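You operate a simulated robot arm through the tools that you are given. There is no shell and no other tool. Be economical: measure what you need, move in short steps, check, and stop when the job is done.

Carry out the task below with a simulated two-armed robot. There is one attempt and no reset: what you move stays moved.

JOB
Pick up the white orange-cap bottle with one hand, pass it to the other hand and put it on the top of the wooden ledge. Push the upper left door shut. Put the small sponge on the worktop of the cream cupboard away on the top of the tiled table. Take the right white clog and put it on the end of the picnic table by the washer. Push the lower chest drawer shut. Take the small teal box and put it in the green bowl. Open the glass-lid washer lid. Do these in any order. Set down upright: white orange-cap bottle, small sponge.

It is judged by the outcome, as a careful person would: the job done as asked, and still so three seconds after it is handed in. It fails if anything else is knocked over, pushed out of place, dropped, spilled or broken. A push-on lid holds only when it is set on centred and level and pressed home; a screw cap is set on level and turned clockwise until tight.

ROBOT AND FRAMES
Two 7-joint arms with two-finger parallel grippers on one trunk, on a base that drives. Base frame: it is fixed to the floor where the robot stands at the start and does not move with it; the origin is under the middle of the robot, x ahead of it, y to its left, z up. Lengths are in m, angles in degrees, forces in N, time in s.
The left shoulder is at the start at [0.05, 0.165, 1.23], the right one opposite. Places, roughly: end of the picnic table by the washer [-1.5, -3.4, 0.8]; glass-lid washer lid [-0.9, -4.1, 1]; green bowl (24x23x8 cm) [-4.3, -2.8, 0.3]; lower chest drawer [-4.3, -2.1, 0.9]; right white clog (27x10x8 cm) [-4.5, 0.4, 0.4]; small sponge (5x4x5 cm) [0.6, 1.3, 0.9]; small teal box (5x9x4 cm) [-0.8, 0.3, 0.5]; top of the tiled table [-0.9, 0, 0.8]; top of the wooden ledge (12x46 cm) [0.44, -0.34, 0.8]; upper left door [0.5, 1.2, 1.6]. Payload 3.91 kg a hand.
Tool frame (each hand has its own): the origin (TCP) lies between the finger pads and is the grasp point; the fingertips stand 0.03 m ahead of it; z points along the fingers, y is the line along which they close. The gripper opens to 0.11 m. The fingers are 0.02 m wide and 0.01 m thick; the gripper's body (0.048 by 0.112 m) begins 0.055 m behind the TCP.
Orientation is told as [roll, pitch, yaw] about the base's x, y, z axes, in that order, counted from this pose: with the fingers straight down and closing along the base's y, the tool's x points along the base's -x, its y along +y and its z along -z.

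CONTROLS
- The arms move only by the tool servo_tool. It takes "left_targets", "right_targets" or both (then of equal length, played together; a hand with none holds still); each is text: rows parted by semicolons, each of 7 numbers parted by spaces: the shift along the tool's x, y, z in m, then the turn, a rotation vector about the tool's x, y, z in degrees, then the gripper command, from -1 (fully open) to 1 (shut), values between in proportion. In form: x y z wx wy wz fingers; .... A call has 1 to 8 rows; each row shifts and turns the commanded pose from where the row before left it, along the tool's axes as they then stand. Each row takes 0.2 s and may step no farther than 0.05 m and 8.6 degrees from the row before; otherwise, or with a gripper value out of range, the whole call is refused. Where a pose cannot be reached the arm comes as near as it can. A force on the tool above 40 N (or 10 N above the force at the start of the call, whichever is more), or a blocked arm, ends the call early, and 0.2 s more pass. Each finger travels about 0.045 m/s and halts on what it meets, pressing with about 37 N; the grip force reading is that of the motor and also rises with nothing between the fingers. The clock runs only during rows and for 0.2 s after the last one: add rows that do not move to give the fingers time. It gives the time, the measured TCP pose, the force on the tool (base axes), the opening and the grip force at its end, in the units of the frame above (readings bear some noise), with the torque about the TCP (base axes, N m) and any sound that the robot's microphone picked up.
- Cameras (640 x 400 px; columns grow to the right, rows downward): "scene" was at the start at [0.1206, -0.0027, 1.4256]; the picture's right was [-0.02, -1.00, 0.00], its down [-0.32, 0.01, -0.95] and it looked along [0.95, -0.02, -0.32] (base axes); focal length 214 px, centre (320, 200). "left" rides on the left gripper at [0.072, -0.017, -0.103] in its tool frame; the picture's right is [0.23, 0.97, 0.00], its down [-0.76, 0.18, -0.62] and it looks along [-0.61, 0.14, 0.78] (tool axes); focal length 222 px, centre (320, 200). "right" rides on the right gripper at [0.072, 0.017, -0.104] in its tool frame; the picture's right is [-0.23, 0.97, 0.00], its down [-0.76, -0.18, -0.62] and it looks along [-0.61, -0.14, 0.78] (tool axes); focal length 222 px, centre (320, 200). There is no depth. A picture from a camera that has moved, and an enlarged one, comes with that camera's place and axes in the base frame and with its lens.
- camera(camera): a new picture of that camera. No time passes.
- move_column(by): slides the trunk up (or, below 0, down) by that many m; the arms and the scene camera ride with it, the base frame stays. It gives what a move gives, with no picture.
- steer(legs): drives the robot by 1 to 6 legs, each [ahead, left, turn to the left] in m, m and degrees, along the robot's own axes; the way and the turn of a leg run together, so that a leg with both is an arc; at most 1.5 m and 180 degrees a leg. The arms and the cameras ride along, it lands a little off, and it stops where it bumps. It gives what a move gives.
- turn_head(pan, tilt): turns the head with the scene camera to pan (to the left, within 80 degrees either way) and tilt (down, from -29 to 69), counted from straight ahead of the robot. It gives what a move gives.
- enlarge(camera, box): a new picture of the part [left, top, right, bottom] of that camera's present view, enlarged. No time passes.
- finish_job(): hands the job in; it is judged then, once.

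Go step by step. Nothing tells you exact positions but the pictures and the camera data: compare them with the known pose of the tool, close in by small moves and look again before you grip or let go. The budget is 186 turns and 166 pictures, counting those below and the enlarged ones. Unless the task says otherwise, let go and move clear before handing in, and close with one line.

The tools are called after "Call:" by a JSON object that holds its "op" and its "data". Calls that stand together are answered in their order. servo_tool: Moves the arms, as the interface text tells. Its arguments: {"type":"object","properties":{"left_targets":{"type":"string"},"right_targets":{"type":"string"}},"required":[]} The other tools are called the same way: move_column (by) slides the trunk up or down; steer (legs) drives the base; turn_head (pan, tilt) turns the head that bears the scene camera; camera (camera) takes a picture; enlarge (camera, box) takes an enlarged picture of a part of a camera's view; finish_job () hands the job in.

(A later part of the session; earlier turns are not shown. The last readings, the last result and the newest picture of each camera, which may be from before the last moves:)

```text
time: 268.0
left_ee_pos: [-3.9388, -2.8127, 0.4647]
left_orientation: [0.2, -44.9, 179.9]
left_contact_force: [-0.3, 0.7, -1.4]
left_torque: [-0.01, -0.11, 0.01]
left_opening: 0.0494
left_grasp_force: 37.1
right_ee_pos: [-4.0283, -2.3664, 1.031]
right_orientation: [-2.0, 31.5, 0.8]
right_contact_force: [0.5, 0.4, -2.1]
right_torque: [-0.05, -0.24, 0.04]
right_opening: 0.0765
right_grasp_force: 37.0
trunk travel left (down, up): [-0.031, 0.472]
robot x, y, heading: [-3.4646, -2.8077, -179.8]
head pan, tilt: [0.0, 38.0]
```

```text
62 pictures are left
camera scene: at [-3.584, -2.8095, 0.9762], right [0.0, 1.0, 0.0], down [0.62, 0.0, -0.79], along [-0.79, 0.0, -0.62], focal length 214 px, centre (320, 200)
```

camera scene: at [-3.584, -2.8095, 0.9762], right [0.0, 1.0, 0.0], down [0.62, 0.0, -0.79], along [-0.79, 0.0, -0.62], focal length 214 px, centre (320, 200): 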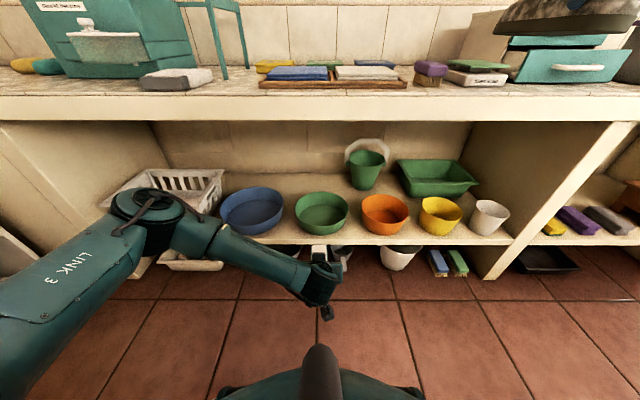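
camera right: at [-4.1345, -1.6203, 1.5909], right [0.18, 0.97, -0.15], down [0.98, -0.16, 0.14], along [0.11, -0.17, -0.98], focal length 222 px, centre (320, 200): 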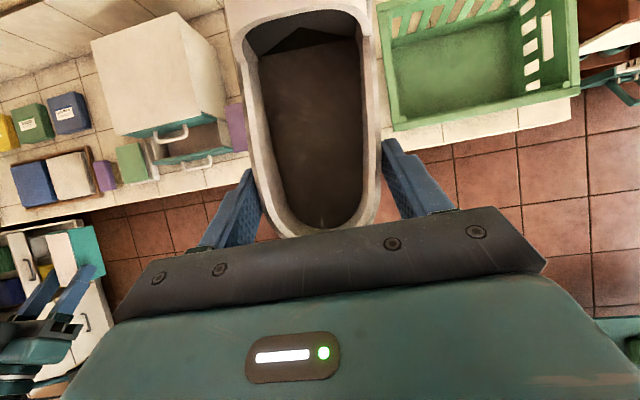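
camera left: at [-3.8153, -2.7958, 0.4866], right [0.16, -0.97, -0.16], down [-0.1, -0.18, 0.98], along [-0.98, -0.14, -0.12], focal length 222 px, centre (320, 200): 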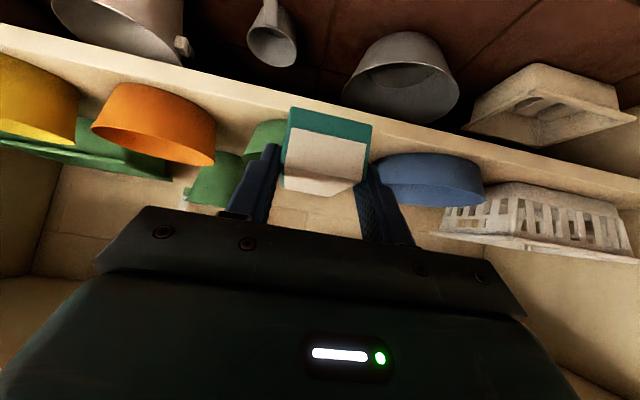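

I steepen the left hand (to keep its camera clear of the bowl rim), lower the trunk 3 cm, and drive in 0.2 m, then check elbow clearance.

Call:
{"op": "servo_tool", "data": {"left_targets": "0 0 0 0 7.5 0 1;0 0 0 0 7.5 0 1;0 0 0 0 0 0 1"}}

Call:
{"op": "move_column", "data": {"by": -0.03}}

Call:
{"op": "steer", "data": {"legs": [[0.18, 0, 0]]}}

Call:
{"op": "camera", "data": {"camera": "scene"}}

```text
time: 268.8
left_ee_pos: [-3.9382, -2.8126, 0.4667]
left_orientation: [0.1, -29.9, 179.9]
left_contact_force: [0.6, 0.0, -1.8]
left_torque: [0.04, -0.05, -0.01]
left_opening: 0.0497
left_grasp_force: 36.3
right_ee_pos: [-4.0284, -2.3662, 1.0311]
right_orientation: [-2.1, 31.6, 0.8]
right_contact_force: [0.1, 0.7, -1.7]
right_torque: [-0.02, -0.22, 0.0]
right_opening: 0.0764
right_grasp_force: 36.9
trunk travel left (down, up): [-0.031, 0.472]
robot x, y, heading: [-3.469, -2.8059, -180.0]
head pan, tilt: [0.0, 38.0]
```

```text
time: 269.6
left_ee_pos: [-3.9379, -2.8117, 0.4369]
left_orientation: [0.2, -29.9, 180.0]
left_contact_force: [-0.1, -0.4, -1.6]
left_torque: [0.03, -0.06, 0.04]
left_opening: 0.0496
left_grasp_force: 37.2
right_ee_pos: [-4.0284, -2.3654, 1.0005]
right_orientation: [-2.0, 31.6, 0.7]
right_contact_force: [0.6, 0.6, -2.1]
right_torque: [-0.01, -0.24, 0.01]
right_opening: 0.0766
right_grasp_force: 36.2
trunk travel left (down, up): [-0.001, 0.502]
robot x, y, heading: [-3.4699, -2.8088, -179.9]
head pan, tilt: [0.0, 38.0]
```

```text
time: 271.1
left_ee_pos: [-4.1162, -2.813, 0.4361]
left_orientation: [0.2, -29.9, 179.8]
left_contact_force: [-0.1, -1.2, -2.0]
left_torque: [0.0, -0.06, 0.0]
left_opening: 0.05
left_grasp_force: 37.2
right_ee_pos: [-4.2056, -2.3661, 1.001]
right_orientation: [-2.0, 31.6, 0.5]
right_contact_force: [-0.8, -1.0, -2.0]
right_torque: [-0.01, -0.23, -0.01]
right_opening: 0.0762
right_grasp_force: 37.1
trunk travel left (down, up): [-0.001, 0.502]
robot x, y, heading: [-3.6476, -2.8117, -180.0]
head pan, tilt: [0.0, 38.0]
```

```text
61 pictures are left
camera scene: at [-3.7627, -2.8099, 0.9461], right [0.0, 1.0, 0.0], down [0.62, 0.0, -0.79], along [-0.79, 0.0, -0.62], focal length 214 px, centre (320, 200)
```

scene: 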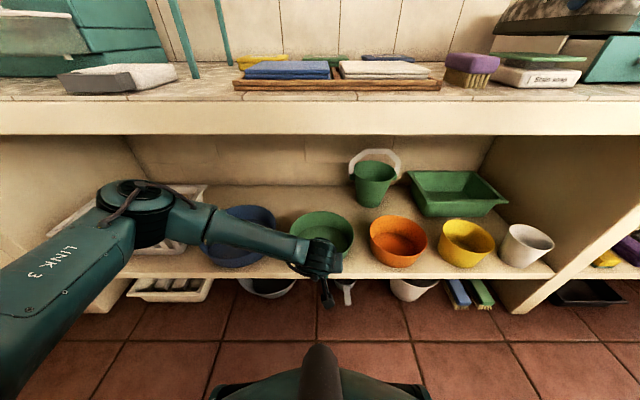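

Elbow passes under the counter edge well; the clog clears the chest by ~4 cm. I go further in and extend the arm over the bowl.

Call:
{"op": "steer", "data": {"legs": [[0.11, 0, 0]]}}

Call:
{"op": "servo_tool", "data": {"left_targets": "-0.03 0 0.017 0 0 0 1;-0.03 0 0.017 0 0 0 1;0 0 0 0 0 0 1"}}

Call:
{"op": "camera", "data": {"camera": "left"}}

Call:
{"op": "camera", "data": {"camera": "scene"}}

```text
time: 272.3
left_ee_pos: [-4.2275, -2.8109, 0.4346]
left_orientation: [0.2, -29.9, 179.6]
left_contact_force: [0.3, -0.6, -2.4]
left_torque: [-0.03, -0.08, 0.03]
left_opening: 0.05
left_grasp_force: 36.8
right_ee_pos: [-4.3159, -2.3646, 1.0004]
right_orientation: [-2.0, 31.4, 0.5]
right_contact_force: [-0.2, -0.7, -2.0]
right_torque: [0.02, -0.22, -0.01]
right_opening: 0.0765
right_grasp_force: 36.9
trunk travel left (down, up): [-0.001, 0.502]
robot x, y, heading: [-3.7582, -2.8093, -179.9]
head pan, tilt: [0.0, 38.0]
```

```text
time: 273.1
left_ee_pos: [-4.2992, -2.8107, 0.4369]
left_orientation: [0.2, -29.8, 179.6]
left_contact_force: [-0.1, 0.4, -2.8]
left_torque: [-0.01, -0.06, 0.0]
left_opening: 0.0496
left_grasp_force: 36.7
right_ee_pos: [-4.3166, -2.3639, 1.0004]
right_orientation: [-2.0, 31.5, 0.4]
right_contact_force: [-0.9, 0.6, -1.6]
right_torque: [-0.03, -0.19, -0.01]
right_opening: 0.0761
right_grasp_force: 37.2
trunk travel left (down, up): [-0.001, 0.502]
robot x, y, heading: [-3.7572, -2.8102, -180.1]
head pan, tilt: [0.0, 38.0]
```

```text
60 pictures are left
camera left: at [-4.1845, -2.7945, 0.4895], right [0.19, -0.97, -0.11], down [-0.35, -0.17, 0.92], along [-0.92, -0.14, -0.38], focal length 222 px, centre (320, 200)
```

left: 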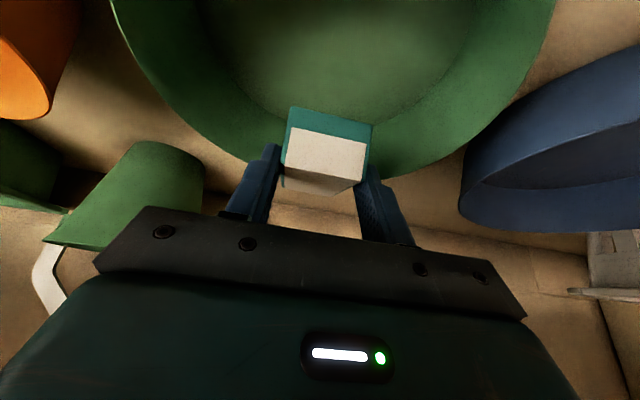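

```text
59 pictures are left
camera scene: at [-3.8736, -2.8098, 0.9461], right [0.0, 1.0, 0.0], down [0.62, 0.0, -0.79], along [-0.79, 0.0, -0.62], focal length 214 px, centre (320, 200)
```

scene: 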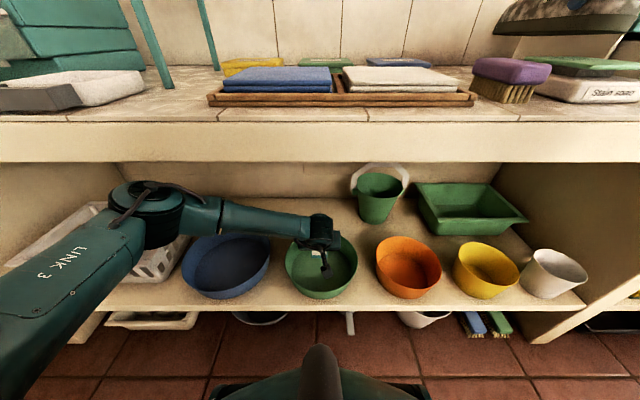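

Box is over the bowl. I lower it 8 cm into the bowl and check.

Call:
{"op": "servo_tool", "data": {"left_targets": "0.015 0 0.026 0 0 0 1;0.015 0 0.026 0 0 0 1;0.01 0 0.017 0 0 0 1;0 0 0 0 0 0 1"}}

Call:
{"op": "camera", "data": {"camera": "left"}}

```text
time: 274.1
left_ee_pos: [-4.2983, -2.8088, 0.3585]
left_orientation: [0.0, -30.2, 179.7]
left_contact_force: [0.9, 1.4, 14.3]
left_torque: [0.12, 1.14, -0.13]
left_opening: 0.0497
left_grasp_force: 37.0
right_ee_pos: [-4.3148, -2.3652, 1.0014]
right_orientation: [-2.0, 31.6, 0.4]
right_contact_force: [-0.6, -0.4, -2.5]
right_torque: [0.02, -0.21, 0.01]
right_opening: 0.0761
right_grasp_force: 36.7
trunk travel left (down, up): [-0.001, 0.502]
robot x, y, heading: [-3.7582, -2.8102, -179.8]
head pan, tilt: [0.0, 38.0]
```

```text
58 pictures are left
camera left: at [-4.1837, -2.7934, 0.411], right [0.19, -0.97, -0.11], down [-0.35, -0.18, 0.92], along [-0.92, -0.14, -0.37], focal length 222 px, centre (320, 200)
```

left: 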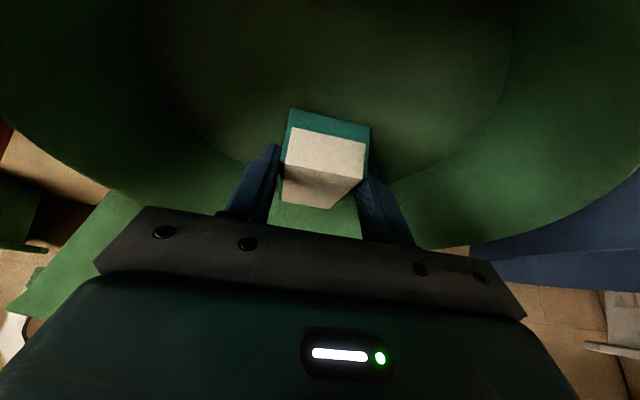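

The box touches the bowl's inside. Release, lift straight up, and pull back.

Call:
{"op": "servo_tool", "data": {"left_targets": "-0.002 0 -0.003 0 0 0 1;0 0 0 0 0 0 0;0 0 0 0 0 0 -0.3;0 0 0 0 0 0 -0.4;-0.015 0 -0.026 0 0 0 -0.4;-0.015 0 -0.026 0 0 0 -0.4;-0.015 0 -0.026 0 0 0 -0.4"}}

Call:
{"op": "camera", "data": {"camera": "left"}}

```text
time: 275.7
left_ee_pos: [-4.2972, -2.8121, 0.4505]
left_orientation: [0.2, -30.0, 179.7]
left_contact_force: [-0.4, 0.4, 0.4]
left_torque: [-0.04, -0.01, 0.02]
left_opening: 0.0769
left_grasp_force: 0.1
right_ee_pos: [-4.3167, -2.3643, 1.0006]
right_orientation: [-2.1, 31.6, 0.4]
right_contact_force: [-0.3, -0.6, -2.7]
right_torque: [-0.02, -0.24, -0.02]
right_opening: 0.0762
right_grasp_force: 37.6
trunk travel left (down, up): [-0.001, 0.502]
robot x, y, heading: [-3.7543, -2.8122, -180.1]
head pan, tilt: [0.0, 38.0]
```

```text
57 pictures are left
camera left: at [-4.1841, -2.796, 0.504], right [0.19, -0.97, -0.11], down [-0.35, -0.17, 0.92], along [-0.92, -0.14, -0.38], focal length 222 px, centre (320, 200)
```

left: 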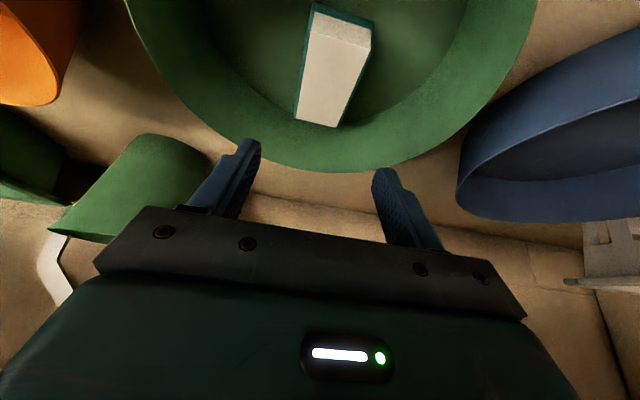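

The teal box rests in the green bowl. I back out, raise, close the left fist and strafe right to the drawer.

Call:
{"op": "servo_tool", "data": {"left_targets": "0.03 0 -0.017 0 0 0 -0.4;0.03 0 -0.017 0 0 0 -0.4"}}

Call:
{"op": "steer", "data": {"legs": [[-0.3, 0, 0]]}}

Call:
{"op": "move_column", "data": {"by": 0.46}}

Call:
{"op": "steer", "data": {"legs": [[0, -0.65, 0]]}}

Call:
{"op": "servo_tool", "data": {"left_targets": "0 0 0 0 0 0 1;0 0 0 0 0 0 1;0 0 0 0 0 0 1;0 0 0 0 0 0 1;0 0 0 0 0 0 1"}}

Call:
{"op": "camera", "data": {"camera": "scene"}}

```text
time: 276.3
left_ee_pos: [-4.2277, -2.8127, 0.4496]
left_orientation: [0.3, -30.0, 179.8]
left_contact_force: [0.1, -0.6, -0.1]
left_torque: [0.01, -0.03, -0.01]
left_opening: 0.0772
left_grasp_force: 0.0
right_ee_pos: [-4.316, -2.3648, 1.0012]
right_orientation: [-2.0, 31.6, 0.4]
right_contact_force: [0.6, -0.4, -2.5]
right_torque: [0.03, -0.26, -0.01]
right_opening: 0.0763
right_grasp_force: 37.0
trunk travel left (down, up): [-0.001, 0.502]
robot x, y, heading: [-3.7554, -2.8099, -180.0]
head pan, tilt: [0.0, 38.0]
```

```text
time: 278.3
left_ee_pos: [-3.9315, -2.812, 0.4494]
left_orientation: [0.3, -29.8, 179.7]
left_contact_force: [0.5, -0.5, -0.3]
left_torque: [0.02, 0.0, 0.0]
left_opening: 0.0771
left_grasp_force: 0.1
right_ee_pos: [-4.0204, -2.3647, 1.0001]
right_orientation: [-1.9, 31.6, 0.4]
right_contact_force: [0.6, 0.2, -2.1]
right_torque: [0.02, -0.22, -0.01]
right_opening: 0.0762
right_grasp_force: 36.7
trunk travel left (down, up): [-0.001, 0.502]
robot x, y, heading: [-3.4577, -2.8106, -180.1]
head pan, tilt: [0.0, 38.0]
```

```text
refused: 0.46 is not a number from -0.4 to 0.4
```

```text
time: 284.5
left_ee_pos: [-3.931, -2.1593, 0.449]
left_orientation: [0.2, -29.8, 179.4]
left_contact_force: [-0.1, 0.0, 0.4]
left_torque: [0.0, -0.01, 0.0]
left_opening: 0.0769
left_grasp_force: 0.1
right_ee_pos: [-4.0162, -1.7118, 1.0009]
right_orientation: [-2.0, 31.5, 0.1]
right_contact_force: [1.1, 0.2, -1.8]
right_torque: [-0.01, -0.23, 0.01]
right_opening: 0.0762
right_grasp_force: 36.9
trunk travel left (down, up): [-0.001, 0.502]
robot x, y, heading: [-3.4608, -2.1571, 179.9]
head pan, tilt: [0.0, 38.0]
```

```text
time: 285.7
left_ee_pos: [-3.9319, -2.1598, 0.4491]
left_orientation: [0.1, -29.9, 179.4]
left_contact_force: [-0.2, -0.2, 0.1]
left_torque: [-0.01, 0.02, 0.01]
left_opening: 0.0002
left_grasp_force: 28.9
right_ee_pos: [-4.0163, -1.7123, 1.0]
right_orientation: [-2.0, 31.5, 0.2]
right_contact_force: [0.0, -0.9, -1.7]
right_torque: [-0.01, -0.24, 0.0]
right_opening: 0.076
right_grasp_force: 36.8
trunk travel left (down, up): [-0.001, 0.502]
robot x, y, heading: [-3.4579, -2.1602, 179.7]
head pan, tilt: [0.0, 38.0]
```

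```text
56 pictures are left
camera scene: at [-3.5762, -2.1596, 0.9462], right [0.01, 1.0, 0.0], down [0.62, 0.0, -0.79], along [-0.79, 0.0, -0.62], focal length 214 px, centre (320, 200)
```

scene: 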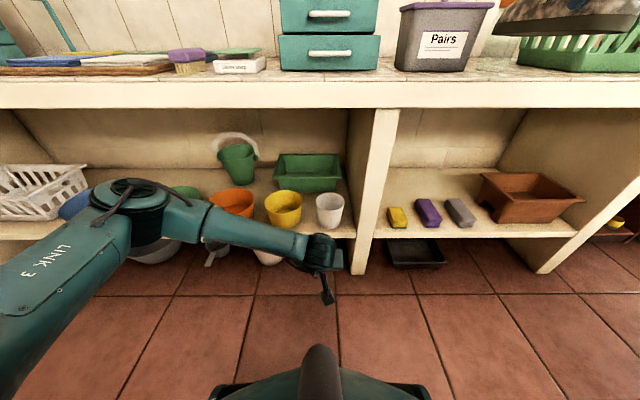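

The column call was refused (limit 0.4), but nothing seems touched. I raise now and check the counter.

Call:
{"op": "move_column", "data": {"by": 0.4}}

Call:
{"op": "camera", "data": {"camera": "scene"}}

```text
time: 289.5
left_ee_pos: [-3.9314, -2.1591, 0.8486]
left_orientation: [0.2, -29.9, 179.3]
left_contact_force: [0.1, -0.5, -0.1]
left_torque: [0.02, 0.0, 0.0]
left_opening: 0.0002
left_grasp_force: 37.1
right_ee_pos: [-4.0166, -1.7116, 1.3998]
right_orientation: [-2.0, 31.5, 0.2]
right_contact_force: [-0.2, 0.0, -1.5]
right_torque: [0.01, -0.21, -0.01]
right_opening: 0.0764
right_grasp_force: 37.1
trunk travel left (down, up): [-0.401, 0.102]
robot x, y, heading: [-3.4588, -2.1573, 179.8]
head pan, tilt: [0.0, 38.0]
```

```text
55 pictures are left
camera scene: at [-3.5763, -2.1595, 1.3461], right [0.01, 1.0, 0.0], down [0.62, 0.0, -0.79], along [-0.79, 0.0, -0.62], focal length 214 px, centre (320, 200)
```

scene: 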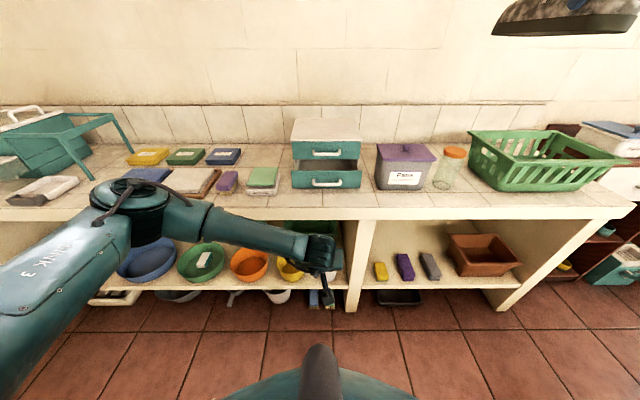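

All upright. The drawer front is at z 0.855–0.93, y≈-2.135. I raise 6.5 cm, drive ahead and push with the fist.

Call:
{"op": "move_column", "data": {"by": 0.06}}

Call:
{"op": "steer", "data": {"legs": [[0.25, 0, 0]]}}

Call:
{"op": "servo_tool", "data": {"left_targets": "-0.026 0 0.015 0 0 0 1;-0.026 0 0.015 0 0 0 1;-0.022 0 0.012 0 0 0 1;-0.017 0 0.01 0 0 0 1;-0.017 0 0.01 0 0 0 1;-0.017 0 0.01 0 0 0 1"}}

Call:
{"op": "enlarge", "data": {"camera": "scene", "box": [240, 80, 460, 240]}}

```text
time: 290.5
left_ee_pos: [-3.9308, -2.1596, 0.9095]
left_orientation: [0.2, -29.9, 179.4]
left_contact_force: [-0.4, 0.3, -0.5]
left_torque: [-0.03, 0.01, -0.03]
left_opening: 0.0
left_grasp_force: 37.1
right_ee_pos: [-4.016, -1.7122, 1.4602]
right_orientation: [-2.0, 31.5, 0.1]
right_contact_force: [0.2, -0.8, -2.5]
right_torque: [0.0, -0.27, -0.02]
right_opening: 0.0762
right_grasp_force: 36.9
trunk travel left (down, up): [-0.461, 0.042]
robot x, y, heading: [-3.462, -2.1599, 179.9]
head pan, tilt: [0.0, 38.0]
```

```text
time: 292.3
left_ee_pos: [-4.181, -2.1559, 0.9092]
left_orientation: [0.3, -30.0, 179.3]
left_contact_force: [-1.0, 0.1, -0.4]
left_torque: [0.02, 0.01, -0.02]
left_opening: 0.0
left_grasp_force: 37.0
right_ee_pos: [-4.2653, -1.708, 1.4607]
right_orientation: [-2.0, 31.5, -0.2]
right_contact_force: [-1.1, -0.8, -2.2]
right_torque: [0.0, -0.28, 0.02]
right_opening: 0.076
right_grasp_force: 36.9
trunk travel left (down, up): [-0.461, 0.042]
robot x, y, heading: [-3.7076, -2.1589, 179.4]
head pan, tilt: [0.0, 38.0]
```

```text
time: 293.7
left_ee_pos: [-4.3023, -2.1501, 0.8975]
left_orientation: [0.3, -27.7, 178.7]
left_contact_force: [13.2, -0.9, 1.0]
left_torque: [-0.01, 0.05, 0.2]
left_opening: 0.0
left_grasp_force: 36.5
right_ee_pos: [-4.264, -1.7092, 1.46]
right_orientation: [-2.0, 31.5, 0.0]
right_contact_force: [-0.7, 0.1, -1.7]
right_torque: [0.01, -0.25, 0.03]
right_opening: 0.0761
right_grasp_force: 37.2
trunk travel left (down, up): [-0.461, 0.042]
robot x, y, heading: [-3.706, -2.1596, 179.2]
head pan, tilt: [0.0, 38.0]
stopped in row 6 (left hand): the force on the tool passed its limit at 74 N (the readings are from after the stop); the commanded pose is now the measured one
```

```text
2.50 times, centred on (350, 160) of scene
camera zoom: at [-3.8249, -2.1575, 1.4064], right [0.01, 1.0, 0.0], down [0.62, -0.01, -0.79], along [-0.79, 0.01, -0.62], focal length 536 px, centre (245, 300)
```

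zoom: 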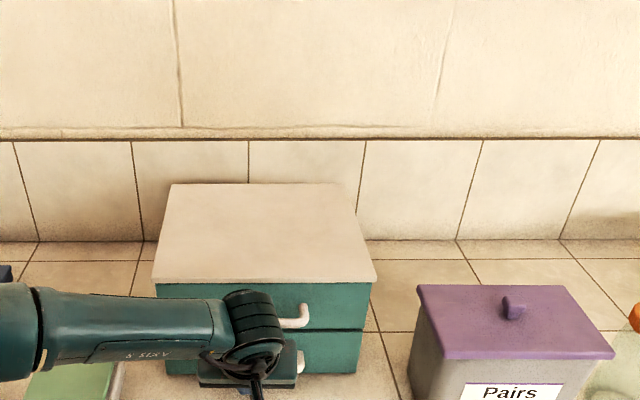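

It stopped hard, the drawer looks home. I retreat and check.

Call:
{"op": "servo_tool", "data": {"left_targets": "0.004 0 -0.002 0 0 0 1;0.017 0 -0.01 0 0 0 1;0.035 0 -0.02 0 0 0 1;0.035 0 -0.02 0 0 0 1"}}

Call:
{"op": "steer", "data": {"legs": [[-0.25, 0, 0]]}}

Call:
{"op": "enlarge", "data": {"camera": "scene", "box": [220, 80, 440, 240]}}

```text
time: 294.7
left_ee_pos: [-4.2007, -2.1535, 0.9018]
left_orientation: [0.3, -28.2, 178.9]
left_contact_force: [1.0, 0.1, 0.3]
left_torque: [0.02, -0.01, 0.0]
left_opening: 0.0001
left_grasp_force: 37.1
right_ee_pos: [-4.2632, -1.7084, 1.4608]
right_orientation: [-2.0, 31.4, 0.0]
right_contact_force: [0.0, 0.1, -1.8]
right_torque: [-0.03, -0.22, 0.02]
right_opening: 0.0761
right_grasp_force: 37.0
trunk travel left (down, up): [-0.461, 0.042]
robot x, y, heading: [-3.7028, -2.1569, 179.6]
head pan, tilt: [0.0, 38.0]
```

```text
time: 296.5
left_ee_pos: [-3.9486, -2.1569, 0.9012]
left_orientation: [0.2, -28.1, 178.7]
left_contact_force: [-0.7, 0.7, 0.7]
left_torque: [0.01, 0.01, 0.02]
left_opening: 0.0002
left_grasp_force: 36.8
right_ee_pos: [-4.014, -1.7088, 1.4617]
right_orientation: [-1.9, 31.5, -0.1]
right_contact_force: [0.1, -0.4, -1.8]
right_torque: [0.03, -0.21, -0.02]
right_opening: 0.0764
right_grasp_force: 37.0
trunk travel left (down, up): [-0.461, 0.042]
robot x, y, heading: [-3.4579, -2.1597, 179.2]
head pan, tilt: [0.0, 38.0]
```

```text
2.50 times, centred on (330, 160) of scene
camera zoom: at [-3.5746, -2.1596, 1.4062], right [0.01, 1.0, 0.0], down [0.62, -0.01, -0.79], along [-0.79, 0.01, -0.62], focal length 536 px, centre (295, 300)
```

zoom: 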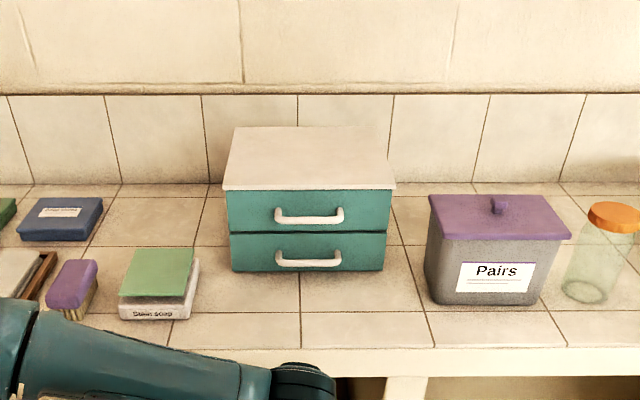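

The drawer is shut. Next the clog goes to the picnic table. I strafe south a bit and look around to the left for the way east.

Call:
{"op": "steer", "data": {"legs": [[0, 0.45, 0], [0, 0, 60]]}}

Call:
{"op": "turn_head", "data": {"pan": 40, "tilt": 20}}

Call:
{"op": "camera", "data": {"camera": "scene"}}

```text
time: 303.7
left_ee_pos: [-3.7079, -3.0385, 0.9018]
left_orientation: [0.3, -28.0, -120.7]
left_contact_force: [0.7, 0.8, 0.1]
left_torque: [-0.01, -0.02, 0.01]
left_opening: 0.0
left_grasp_force: 37.0
right_ee_pos: [-4.1273, -2.8749, 1.4593]
right_orientation: [-2.0, 31.6, 60.6]
right_contact_force: [0.1, 0.0, -2.7]
right_torque: [0.19, -0.12, -0.02]
right_opening: 0.0757
right_grasp_force: 37.1
trunk travel left (down, up): [-0.461, 0.042]
robot x, y, heading: [-3.4631, -2.6087, -119.9]
head pan, tilt: [0.0, 38.0]
```

```text
time: 304.8
left_ee_pos: [-3.7075, -3.0379, 0.9017]
left_orientation: [0.3, -28.0, -120.6]
left_contact_force: [1.6, 0.4, -0.2]
left_torque: [0.02, -0.01, 0.0]
left_opening: 0.0
left_grasp_force: 37.2
right_ee_pos: [-4.1269, -2.8758, 1.4601]
right_orientation: [-2.0, 31.4, 60.6]
right_contact_force: [-0.4, 0.2, -2.5]
right_torque: [0.16, -0.1, 0.0]
right_opening: 0.0762
right_grasp_force: 37.5
trunk travel left (down, up): [-0.461, 0.042]
robot x, y, heading: [-3.4614, -2.6081, -119.8]
head pan, tilt: [40.0, 20.0]
```

```text
52 pictures are left
camera scene: at [-3.4626, -2.7282, 1.4346], right [-0.98, -0.18, 0.0], down [-0.06, 0.34, -0.94], along [0.17, -0.92, -0.34], focal length 214 px, centre (320, 200)
```

scene: 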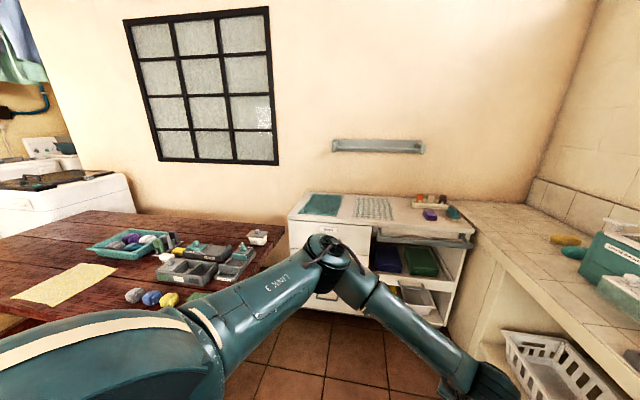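

The picnic table is to my left, running east to the washer. I turn to face east and drive along its north side.

Call:
{"op": "steer", "data": {"legs": [[0, 0, 120], [0.2, 0.3, 0], [0.9, 0, 0]]}}

Call:
{"op": "turn_head", "data": {"pan": -25, "tilt": 25}}

Call:
{"op": "camera", "data": {"camera": "scene"}}

```text
time: 317.4
left_ee_pos: [-1.8706, -2.2889, 0.9007]
left_orientation: [0.4, -28.0, -0.4]
left_contact_force: [-0.5, 0.3, 0.5]
left_torque: [-0.01, -0.04, 0.01]
left_opening: 0.0
left_grasp_force: 37.4
right_ee_pos: [-1.7997, -2.7335, 1.4611]
right_orientation: [-2.0, 31.5, -179.3]
right_contact_force: [-0.1, -0.2, -1.2]
right_torque: [-0.03, 0.27, 0.02]
right_opening: 0.0757
right_grasp_force: 37.1
trunk travel left (down, up): [-0.461, 0.042]
robot x, y, heading: [-2.3654, -2.2915, 0.4]
head pan, tilt: [40.0, 20.0]
```

```text
time: 318.7
left_ee_pos: [-1.8705, -2.2904, 0.8995]
left_orientation: [0.3, -28.1, -0.4]
left_contact_force: [-0.6, 0.6, 0.2]
left_torque: [0.04, -0.04, 0.02]
left_opening: 0.0
left_grasp_force: 37.4
right_ee_pos: [-1.8003, -2.7339, 1.4603]
right_orientation: [-2.0, 31.4, -179.4]
right_contact_force: [0.0, 0.0, -2.0]
right_torque: [-0.02, 0.25, -0.01]
right_opening: 0.0761
right_grasp_force: 36.8
trunk travel left (down, up): [-0.461, 0.042]
robot x, y, heading: [-2.3669, -2.2932, 0.5]
head pan, tilt: [-25.0, 25.0]
```

```text
51 pictures are left
camera scene: at [-2.2523, -2.3306, 1.4265], right [-0.42, -0.91, 0.0], down [-0.38, 0.18, -0.91], along [0.82, -0.38, -0.42], focal length 214 px, centre (320, 200)
```

scene: 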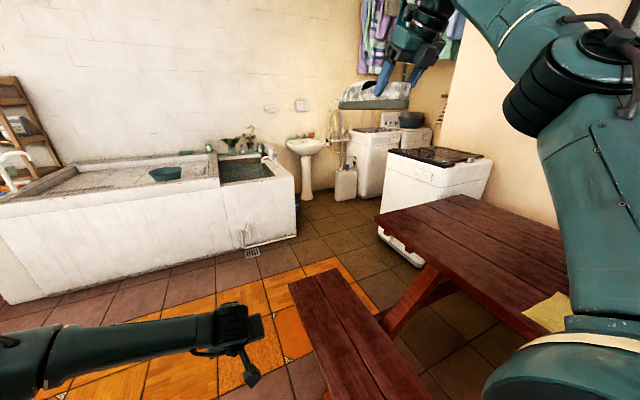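

I see the table's east end (x≈-1.34, y -3.1…-3.9) and the glass-lid washer behind it (front y≈-3.83). I drive around the bench to stand north-east of that end.

Call:
{"op": "steer", "data": {"legs": [[1.0, 0, 0], [0, 0, -90.5], [0, 0.57, 0], [0.5, 0, 0]]}}

Call:
{"op": "turn_head", "data": {"pan": -10, "tilt": 35}}

Call:
{"op": "camera", "data": {"camera": "scene"}}

```text
time: 320.4
left_ee_pos: [-1.7915, -2.2896, 0.9011]
left_orientation: [0.2, -28.1, -0.8]
left_contact_force: [0.3, -0.4, 0.5]
left_torque: [0.01, 0.04, -0.02]
left_opening: 0.0002
left_grasp_force: 36.9
right_ee_pos: [-1.7262, -2.7338, 1.46]
right_orientation: [-2.0, 31.4, -179.7]
right_contact_force: [-0.1, -0.2, -2.5]
right_torque: [0.01, 0.18, 0.02]
right_opening: 0.0757
right_grasp_force: 36.8
trunk travel left (down, up): [-0.461, 0.042]
robot x, y, heading: [-2.285, -2.2869, -0.0]
head pan, tilt: [-25.0, 25.0]
stopped in leg 1: the robot was blocked; the commanded pose is now the measured one
```

```text
time: 321.2
left_ee_pos: [-1.7915, -2.2897, 0.9015]
left_orientation: [0.3, -28.0, -0.8]
left_contact_force: [0.5, -0.5, -0.3]
left_torque: [-0.02, 0.03, -0.01]
left_opening: 0.0
left_grasp_force: 37.1
right_ee_pos: [-1.7264, -2.7342, 1.4599]
right_orientation: [-2.0, 31.4, -179.8]
right_contact_force: [0.5, -0.8, -1.9]
right_torque: [0.0, 0.24, -0.01]
right_opening: 0.0758
right_grasp_force: 37.1
trunk travel left (down, up): [-0.461, 0.042]
robot x, y, heading: [-2.2811, -2.2907, -0.2]
head pan, tilt: [-10.0, 35.0]
```

```text
50 pictures are left
camera scene: at [-2.1703, -2.3038, 1.4108], right [-0.18, -0.98, 0.0], down [-0.56, 0.1, -0.82], along [0.81, -0.14, -0.57], focal length 214 px, centre (320, 200)
```

scene: 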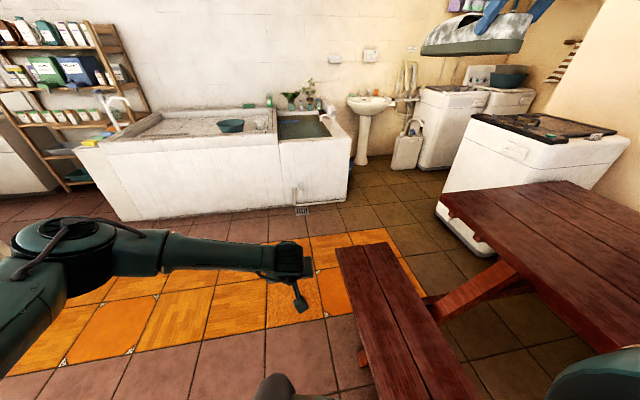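

The base bumped the bench's near corner. I back off a little, shift left (north) and go on.

Call:
{"op": "steer", "data": {"legs": [[-0.12, 0, 0], [0, 0.28, 0], [1.0, 0, 0], [0, 0, -90], [0, 0.55, 0]]}}

Call:
{"op": "camera", "data": {"camera": "scene"}}

```text
time: 338.6
left_ee_pos: [-0.8627, -2.5197, 0.9006]
left_orientation: [0.4, -28.0, -91.6]
left_contact_force: [0.6, 0.3, 0.4]
left_torque: [0.01, 0.01, -0.02]
left_opening: 0.0001
left_grasp_force: 37.5
right_ee_pos: [-1.3077, -2.5813, 1.4599]
right_orientation: [-2.0, 31.4, 89.5]
right_contact_force: [-0.2, -1.6, -2.5]
right_torque: [0.24, 0.0, 0.0]
right_opening: 0.076
right_grasp_force: 37.2
trunk travel left (down, up): [-0.461, 0.042]
robot x, y, heading: [-0.8535, -2.0284, -90.8]
head pan, tilt: [-10.0, 35.0]
```

```text
49 pictures are left
camera scene: at [-0.8728, -2.1447, 1.4107], right [-0.98, 0.19, 0.0], down [0.11, 0.56, -0.82], along [-0.15, -0.8, -0.57], focal length 214 px, centre (320, 200)
```

scene: 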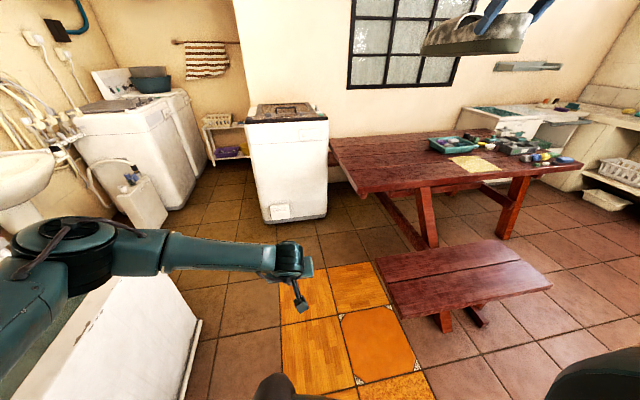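

Path is clear. I drive to about [-0.75,-2.98] and turn right 30° so the right hand comes over the table's end.

Call:
{"op": "steer", "data": {"legs": [[0, 0.1, 0.8], [0.95, 0, 0], [0, 0, -30]]}}

Call:
{"op": "turn_head", "data": {"pan": -15, "tilt": 35}}

Call:
{"op": "camera", "data": {"camera": "scene"}}

Call:
{"op": "camera", "data": {"camera": "right"}}

```text
time: 346.3
left_ee_pos: [-0.9968, -3.4141, 0.9008]
left_orientation: [0.3, -28.0, -120.6]
left_contact_force: [-0.2, 0.5, 0.7]
left_torque: [-0.01, -0.02, 0.01]
left_opening: 0.0
left_grasp_force: 36.9
right_ee_pos: [-1.4167, -3.2507, 1.4598]
right_orientation: [-2.0, 31.4, 60.6]
right_contact_force: [-0.2, 0.1, -2.4]
right_torque: [0.22, -0.14, -0.01]
right_opening: 0.0757
right_grasp_force: 37.0
trunk travel left (down, up): [-0.461, 0.042]
robot x, y, heading: [-0.7535, -2.9854, -120.2]
head pan, tilt: [-10.0, 35.0]
```

```text
time: 346.9
left_ee_pos: [-0.9985, -3.4151, 0.9008]
left_orientation: [0.3, -28.0, -120.7]
left_contact_force: [0.4, 0.8, 0.4]
left_torque: [0.0, 0.03, -0.01]
left_opening: 0.0001
left_grasp_force: 37.0
right_ee_pos: [-1.4167, -3.2527, 1.4594]
right_orientation: [-2.0, 31.4, 60.4]
right_contact_force: [-0.4, -0.1, -3.0]
right_torque: [0.21, -0.11, 0.02]
right_opening: 0.0753
right_grasp_force: 36.5
trunk travel left (down, up): [-0.461, 0.042]
robot x, y, heading: [-0.7475, -2.9867, -119.8]
head pan, tilt: [-15.0, 35.0]
```

```text
48 pictures are left
camera scene: at [-0.8302, -3.0763, 1.4107], right [-0.71, 0.71, 0.0], down [0.4, 0.41, -0.82], along [-0.58, -0.58, -0.57], focal length 214 px, centre (320, 200)
```

scene: 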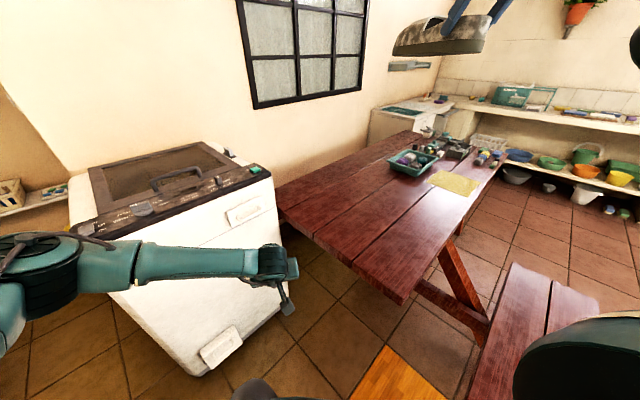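

```text
47 pictures are left
camera right: at [-1.4377, -3.2488, 1.5852], right [-0.76, 0.63, -0.15], down [0.62, 0.77, 0.14], along [0.2, 0.02, -0.98], focal length 222 px, centre (320, 200)
```

right: 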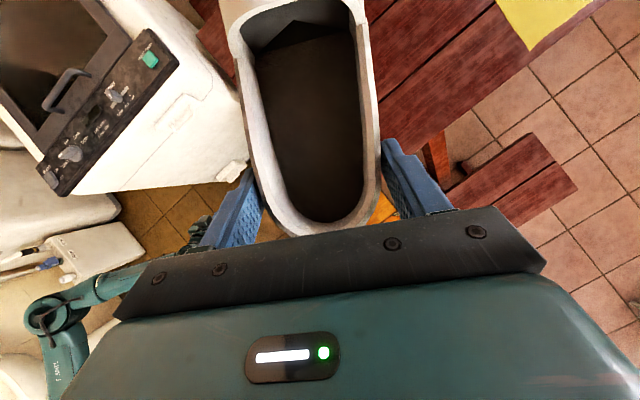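

I nudge ahead 0.08 m and lower the trunk 0.4 m, bringing the clog above the table end.

Call:
{"op": "steer", "data": {"legs": [[0.08, 0, 0]]}}

Call:
{"op": "move_column", "data": {"by": -0.4}}

Call:
{"op": "servo_tool", "data": {"right_targets": "-0.026 0 0.042 0 0 0 1;-0.026 0 0.042 0 0 0 1;-0.026 0 0.042 0 0 0 1;0 0 0 0 0 0 1"}}

Call:
{"op": "camera", "data": {"camera": "scene"}}

```text
time: 348.0
left_ee_pos: [-1.0376, -3.4842, 0.9005]
left_orientation: [0.3, -27.9, -120.6]
left_contact_force: [0.0, 0.5, -0.7]
left_torque: [-0.01, 0.0, 0.02]
left_opening: 0.0001
left_grasp_force: 36.3
right_ee_pos: [-1.4571, -3.3214, 1.4591]
right_orientation: [-2.1, 31.5, 60.4]
right_contact_force: [0.2, -0.3, -2.6]
right_torque: [0.23, -0.09, -0.01]
right_opening: 0.0756
right_grasp_force: 37.0
trunk travel left (down, up): [-0.461, 0.042]
robot x, y, heading: [-0.7909, -3.0567, -120.1]
head pan, tilt: [-15.0, 35.0]
```

```text
time: 351.8
left_ee_pos: [-1.0366, -3.4846, 0.5006]
left_orientation: [0.3, -28.0, -120.6]
left_contact_force: [-1.0, 0.0, -0.2]
left_torque: [0.0, -0.05, 0.02]
left_opening: 0.0
left_grasp_force: 36.9
right_ee_pos: [-1.4558, -3.3206, 1.0594]
right_orientation: [-2.1, 31.3, 60.4]
right_contact_force: [0.0, 0.5, -1.5]
right_torque: [0.18, -0.11, -0.02]
right_opening: 0.0753
right_grasp_force: 36.9
trunk travel left (down, up): [-0.061, 0.442]
robot x, y, heading: [-0.7945, -3.053, -120.0]
head pan, tilt: [-15.0, 35.0]
```

```text
time: 352.8
left_ee_pos: [-1.037, -3.4838, 0.5015]
left_orientation: [0.3, -28.0, -120.6]
left_contact_force: [-0.2, 0.0, 0.0]
left_torque: [0.01, 0.02, -0.01]
left_opening: 0.0
left_grasp_force: 36.7
right_ee_pos: [-1.4538, -3.3235, 0.9129]
right_orientation: [-2.1, 31.4, 60.5]
right_contact_force: [-0.4, 0.6, -1.4]
right_torque: [0.23, -0.09, -0.02]
right_opening: 0.0748
right_grasp_force: 36.7
trunk travel left (down, up): [-0.061, 0.442]
robot x, y, heading: [-0.7937, -3.0563, -120.1]
head pan, tilt: [-15.0, 35.0]
```

```text
46 pictures are left
camera scene: at [-0.87, -3.1454, 1.0107], right [-0.71, 0.71, 0.0], down [0.41, 0.41, -0.82], along [-0.58, -0.58, -0.57], focal length 214 px, centre (320, 200)
```

scene: 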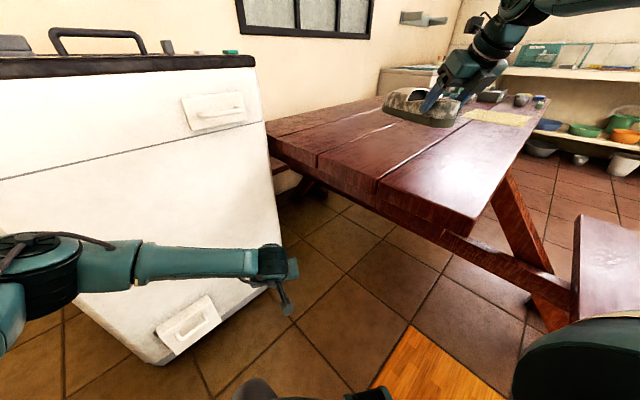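

Call:
{"op": "servo_tool", "data": {"right_targets": "-0.016 0 0.0256 0 0 0 1;-0.016 0 0.0256 0 0 0 1;-0.011 0 0.017 0 0 0 1;0 0 0 0 0 0 1"}}

Call:
{"op": "enlarge", "data": {"camera": "scene", "box": [340, 60, 560, 220]}}

```text
time: 353.8
left_ee_pos: [-1.0368, -3.4851, 0.5007]
left_orientation: [0.3, -27.9, -120.6]
left_contact_force: [0.8, 0.1, -0.2]
left_torque: [-0.03, 0.0, -0.01]
left_opening: 0.0
left_grasp_force: 37.5
right_ee_pos: [-1.4521, -3.3233, 0.831]
right_orientation: [-2.0, 31.4, 60.5]
right_contact_force: [-0.2, 0.1, -1.6]
right_torque: [0.22, -0.13, 0.0]
right_opening: 0.0748
right_grasp_force: 37.2
trunk travel left (down, up): [-0.061, 0.442]
robot x, y, heading: [-0.7901, -3.0578, -119.7]
head pan, tilt: [-15.0, 35.0]
```

```text
2.50 times, centred on (450, 140) of scene
camera zoom: at [-0.8699, -3.1454, 1.0107], right [-0.71, 0.71, 0.0], down [0.4, 0.41, -0.82], along [-0.58, -0.58, -0.57], focal length 536 px, centre (-5, 350)
```

zoom: 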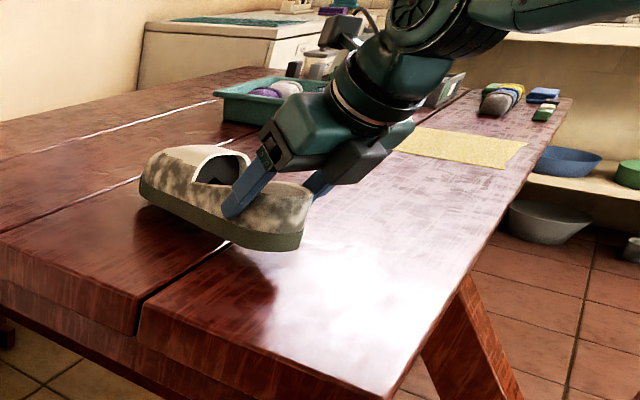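

Call:
{"op": "servo_tool", "data": {"right_targets": "-0.0105 0 0.017 0 0 0 1;-0.0078 0 0.0128 0 0 0 1;-0.0052 0 0.0085 0 0 0 1;-0.0052 0 0.0085 0 0 0 1;0 0 0 0 0 0 1"}}

Call:
{"op": "enlarge", "data": {"camera": "scene", "box": [340, 60, 560, 220]}}

```text
time: 354.8
left_ee_pos: [-1.0368, -3.4837, 0.5009]
left_orientation: [0.3, -28.2, -120.6]
left_contact_force: [0.6, 0.0, -0.2]
left_torque: [-0.01, 0.02, -0.03]
left_opening: 0.0
left_grasp_force: 36.6
right_ee_pos: [-1.4495, -3.3262, 0.7918]
right_orientation: [-1.8, 33.1, 60.5]
right_contact_force: [0.3, 1.0, 12.4]
right_torque: [0.35, -0.46, 0.08]
right_opening: 0.075
right_grasp_force: 36.9
trunk travel left (down, up): [-0.061, 0.442]
robot x, y, heading: [-0.7916, -3.0533, -119.8]
head pan, tilt: [-15.0, 35.0]
stopped in row 4 (right hand): the force on the tool passed its limit at 41 N (the readings are from after the stop); the commanded pose is now the measured one
```

```text
2.50 times, centred on (450, 140) of scene
camera zoom: at [-0.8688, -3.1447, 1.0107], right [-0.71, 0.71, 0.0], down [0.4, 0.41, -0.82], along [-0.58, -0.58, -0.57], focal length 536 px, centre (-5, 350)
```

zoom: 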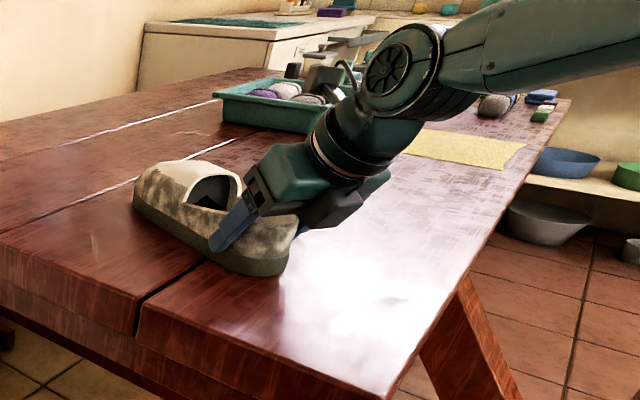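

The clog stands on the table end. Release and withdraw upward.

Call:
{"op": "servo_tool", "data": {"right_targets": "0.001 0 -0.002 0 0 0 1;0 0 0 0 0 0 0;0 0 0 0 0 0 -0.8;0 0 0 0 0 0 -0.8;0.015 0 -0.026 0 0 0 -0.8;0.02 0 -0.036 0 0 0 -0.8;0.02 0 -0.036 0 0 0 -0.8;0.02 0 -0.036 0 0 0 -0.8"}}

Call:
{"op": "camera", "data": {"camera": "scene"}}

```text
time: 356.6
left_ee_pos: [-1.037, -3.4838, 0.5002]
left_orientation: [0.3, -28.0, -120.8]
left_contact_force: [0.0, -0.5, 0.3]
left_torque: [-0.02, 0.0, -0.05]
left_opening: 0.0
left_grasp_force: 36.9
right_ee_pos: [-1.449, -3.3135, 0.9429]
right_orientation: [-1.9, 32.4, 60.3]
right_contact_force: [0.2, -0.1, 0.1]
right_torque: [0.01, 0.03, 0.02]
right_opening: 0.0992
right_grasp_force: 0.1
trunk travel left (down, up): [-0.061, 0.442]
robot x, y, heading: [-0.7888, -3.0557, -120.0]
head pan, tilt: [-15.0, 35.0]
```

```text
43 pictures are left
camera scene: at [-0.8698, -3.1452, 1.0107], right [-0.71, 0.71, 0.0], down [0.4, 0.41, -0.82], along [-0.58, -0.58, -0.57], focal length 214 px, centre (320, 200)
```

scene: 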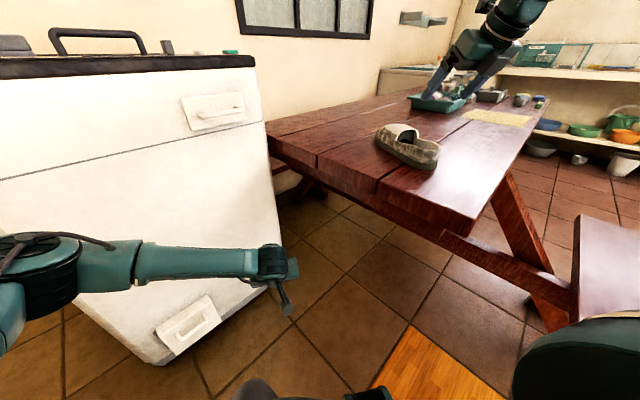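

The clog is down on the table end. Now the washer: I raise, turn left to face it and look at the lid.

Call:
{"op": "move_column", "data": {"by": 0.4}}

Call:
{"op": "steer", "data": {"legs": [[-0.1, 0, 30]]}}

Call:
{"op": "turn_head", "data": {"pan": 0, "tilt": 35}}

Call:
{"op": "camera", "data": {"camera": "scene"}}

```text
time: 360.4
left_ee_pos: [-1.037, -3.4833, 0.9016]
left_orientation: [0.3, -28.0, -120.7]
left_contact_force: [0.2, -0.6, 0.2]
left_torque: [-0.03, 0.01, -0.01]
left_opening: 0.0
left_grasp_force: 36.9
right_ee_pos: [-1.451, -3.3143, 1.3416]
right_orientation: [-1.9, 32.5, 60.5]
right_contact_force: [0.1, 0.9, -0.7]
right_torque: [0.01, 0.0, 0.0]
right_opening: 0.0989
right_grasp_force: 0.1
trunk travel left (down, up): [-0.461, 0.042]
robot x, y, heading: [-0.7917, -3.0541, -119.8]
head pan, tilt: [-15.0, 35.0]
```

```text
time: 362.3
left_ee_pos: [-0.7655, -3.4538, 0.9012]
left_orientation: [0.4, -28.0, -90.7]
left_contact_force: [0.0, 0.3, 0.4]
left_torque: [-0.01, 0.01, 0.02]
left_opening: 0.0003
left_grasp_force: 37.3
right_ee_pos: [-1.2102, -3.513, 1.343]
right_orientation: [-1.8, 32.5, 90.4]
right_contact_force: [-0.4, 0.9, -0.1]
right_torque: [0.03, -0.01, 0.0]
right_opening: 0.0989
right_grasp_force: 0.1
trunk travel left (down, up): [-0.461, 0.042]
robot x, y, heading: [-0.7651, -2.9624, -89.8]
head pan, tilt: [-15.0, 35.0]
```

```text
time: 363.0
left_ee_pos: [-0.7647, -3.4532, 0.9014]
left_orientation: [0.3, -28.0, -90.7]
left_contact_force: [-0.5, 0.3, -0.5]
left_torque: [0.02, -0.03, 0.04]
left_opening: 0.0
left_grasp_force: 37.1
right_ee_pos: [-1.2094, -3.5132, 1.343]
right_orientation: [-1.9, 32.5, 90.4]
right_contact_force: [0.4, 0.6, 0.8]
right_torque: [0.0, 0.03, -0.03]
right_opening: 0.0993
right_grasp_force: 0.1
trunk travel left (down, up): [-0.461, 0.042]
robot x, y, heading: [-0.7638, -2.964, -90.1]
head pan, tilt: [0.0, 35.0]
```

```text
42 pictures are left
camera scene: at [-0.7675, -3.079, 1.4108], right [-1.0, 0.0, 0.0], down [0.0, 0.57, -0.82], along [0.0, -0.82, -0.57], focal length 214 px, centre (320, 200)
```

scene: 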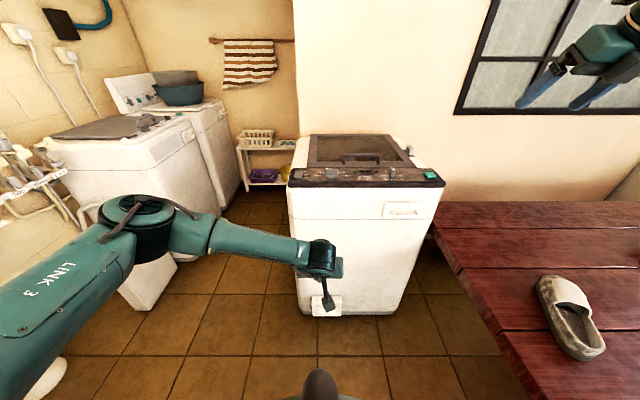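

Call:
{"op": "enlarge", "data": {"camera": "scene", "box": [270, 110, 460, 240]}}

```text
3.08 times, centred on (365, 175) of scene
camera zoom: at [-0.7675, -3.079, 1.4108], right [-1.0, 0.0, 0.0], down [0.0, 0.57, -0.82], along [0.0, -0.82, -0.57], focal length 660 px, centre (182, 277)
```

zoom: 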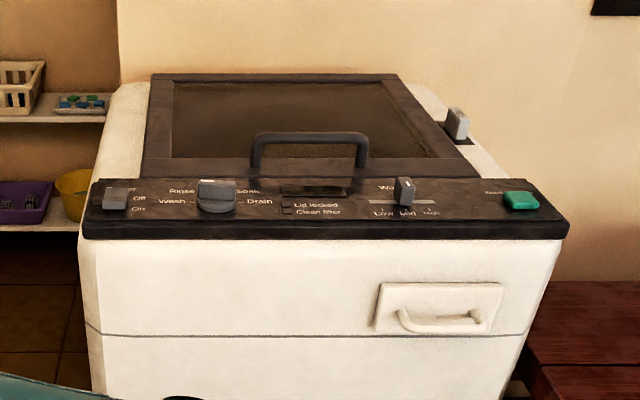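

The lid handle bar is at about x -0.87…-1.02, y≈-3.94, z≈1.045, hinge at the back. I'll hook it with the right fist (its camera sits on top), so I shift left and level that hand.

Call:
{"op": "steer", "data": {"legs": [[0, 0.13, 0]]}}

Call:
{"op": "servo_tool", "data": {"right_targets": "0 0 0 0 8.2 0 1;0 0 0 0 8.2 0 1;0 0 0 0 8.2 0 1;0 0 0 0 8.2 0 1;0 0 0 0 8.2 0 1;0 0 0 0 8.2 0 1;0 0 0 0 8.2 0 1"}}

Call:
{"op": "move_column", "data": {"by": -0.2}}

Call:
{"op": "camera", "data": {"camera": "right"}}

Call:
{"op": "camera", "data": {"camera": "scene"}}

```text
time: 364.9
left_ee_pos: [-0.6314, -3.4533, 0.9009]
left_orientation: [0.3, -28.1, -90.5]
left_contact_force: [-0.8, 0.2, 0.1]
left_torque: [0.04, 0.02, 0.03]
left_opening: 0.0002
left_grasp_force: 36.8
right_ee_pos: [-1.0751, -3.5136, 1.342]
right_orientation: [-1.9, 32.5, 90.6]
right_contact_force: [0.4, 0.4, 0.1]
right_torque: [0.0, 0.02, 0.04]
right_opening: 0.0989
right_grasp_force: 0.0
trunk travel left (down, up): [-0.461, 0.042]
robot x, y, heading: [-0.6334, -2.9607, -89.9]
head pan, tilt: [0.0, 35.0]
```

```text
time: 366.4
left_ee_pos: [-0.6325, -3.4534, 0.9003]
left_orientation: [0.5, -28.0, -90.6]
left_contact_force: [-0.4, 0.0, -0.2]
left_torque: [0.02, 0.0, 0.04]
left_opening: 0.0
left_grasp_force: 37.4
right_ee_pos: [-1.0757, -3.514, 1.3426]
right_orientation: [-88.9, 88.4, 2.6]
right_contact_force: [0.4, 0.2, -0.4]
right_torque: [0.0, 0.01, 0.0]
right_opening: 0.0002
right_grasp_force: 36.8
trunk travel left (down, up): [-0.461, 0.042]
robot x, y, heading: [-0.632, -2.9603, -89.9]
head pan, tilt: [0.0, 35.0]
```

```text
time: 368.6
left_ee_pos: [-0.6336, -3.4527, 0.7011]
left_orientation: [0.4, -28.0, -90.6]
left_contact_force: [-1.0, 0.3, -0.3]
left_torque: [0.0, 0.01, 0.0]
left_opening: 0.0
left_grasp_force: 37.1
right_ee_pos: [-1.0743, -3.5138, 1.1432]
right_orientation: [-86.6, 88.4, 5.1]
right_contact_force: [0.5, -0.1, -0.6]
right_torque: [-0.02, -0.02, -0.03]
right_opening: 0.0
right_grasp_force: 37.3
trunk travel left (down, up): [-0.261, 0.242]
robot x, y, heading: [-0.6313, -2.9635, -89.9]
head pan, tilt: [0.0, 35.0]
```

```text
40 pictures are left
camera right: at [-1.0953, -3.4111, 1.2154], right [-0.97, -0.03, -0.25], down [0.18, 0.63, -0.76], along [0.18, -0.78, -0.6], focal length 222 px, centre (320, 200)
```

right: 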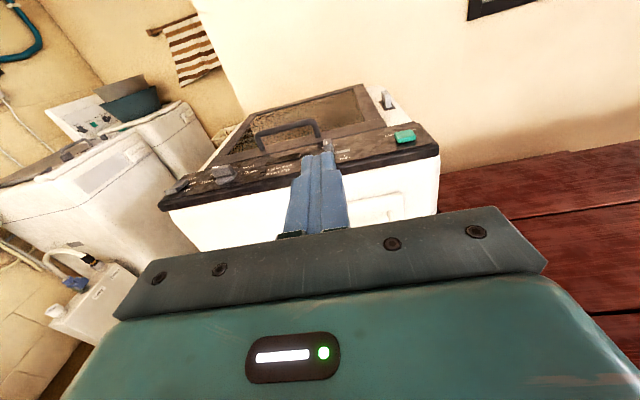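

```text
39 pictures are left
camera scene: at [-0.6346, -3.0786, 1.2108], right [-1.0, 0.0, 0.0], down [0.0, 0.57, -0.82], along [0.0, -0.82, -0.57], focal length 214 px, centre (320, 200)
```

scene: 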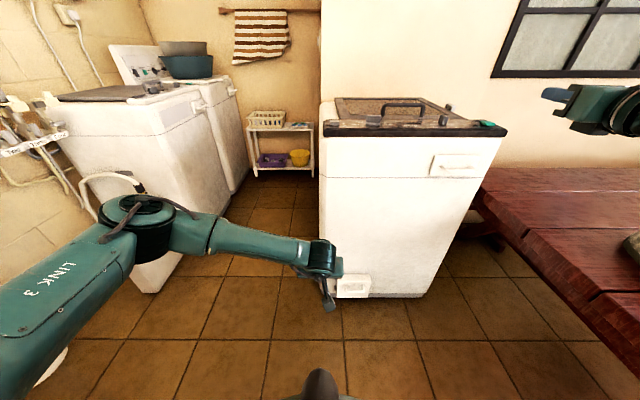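

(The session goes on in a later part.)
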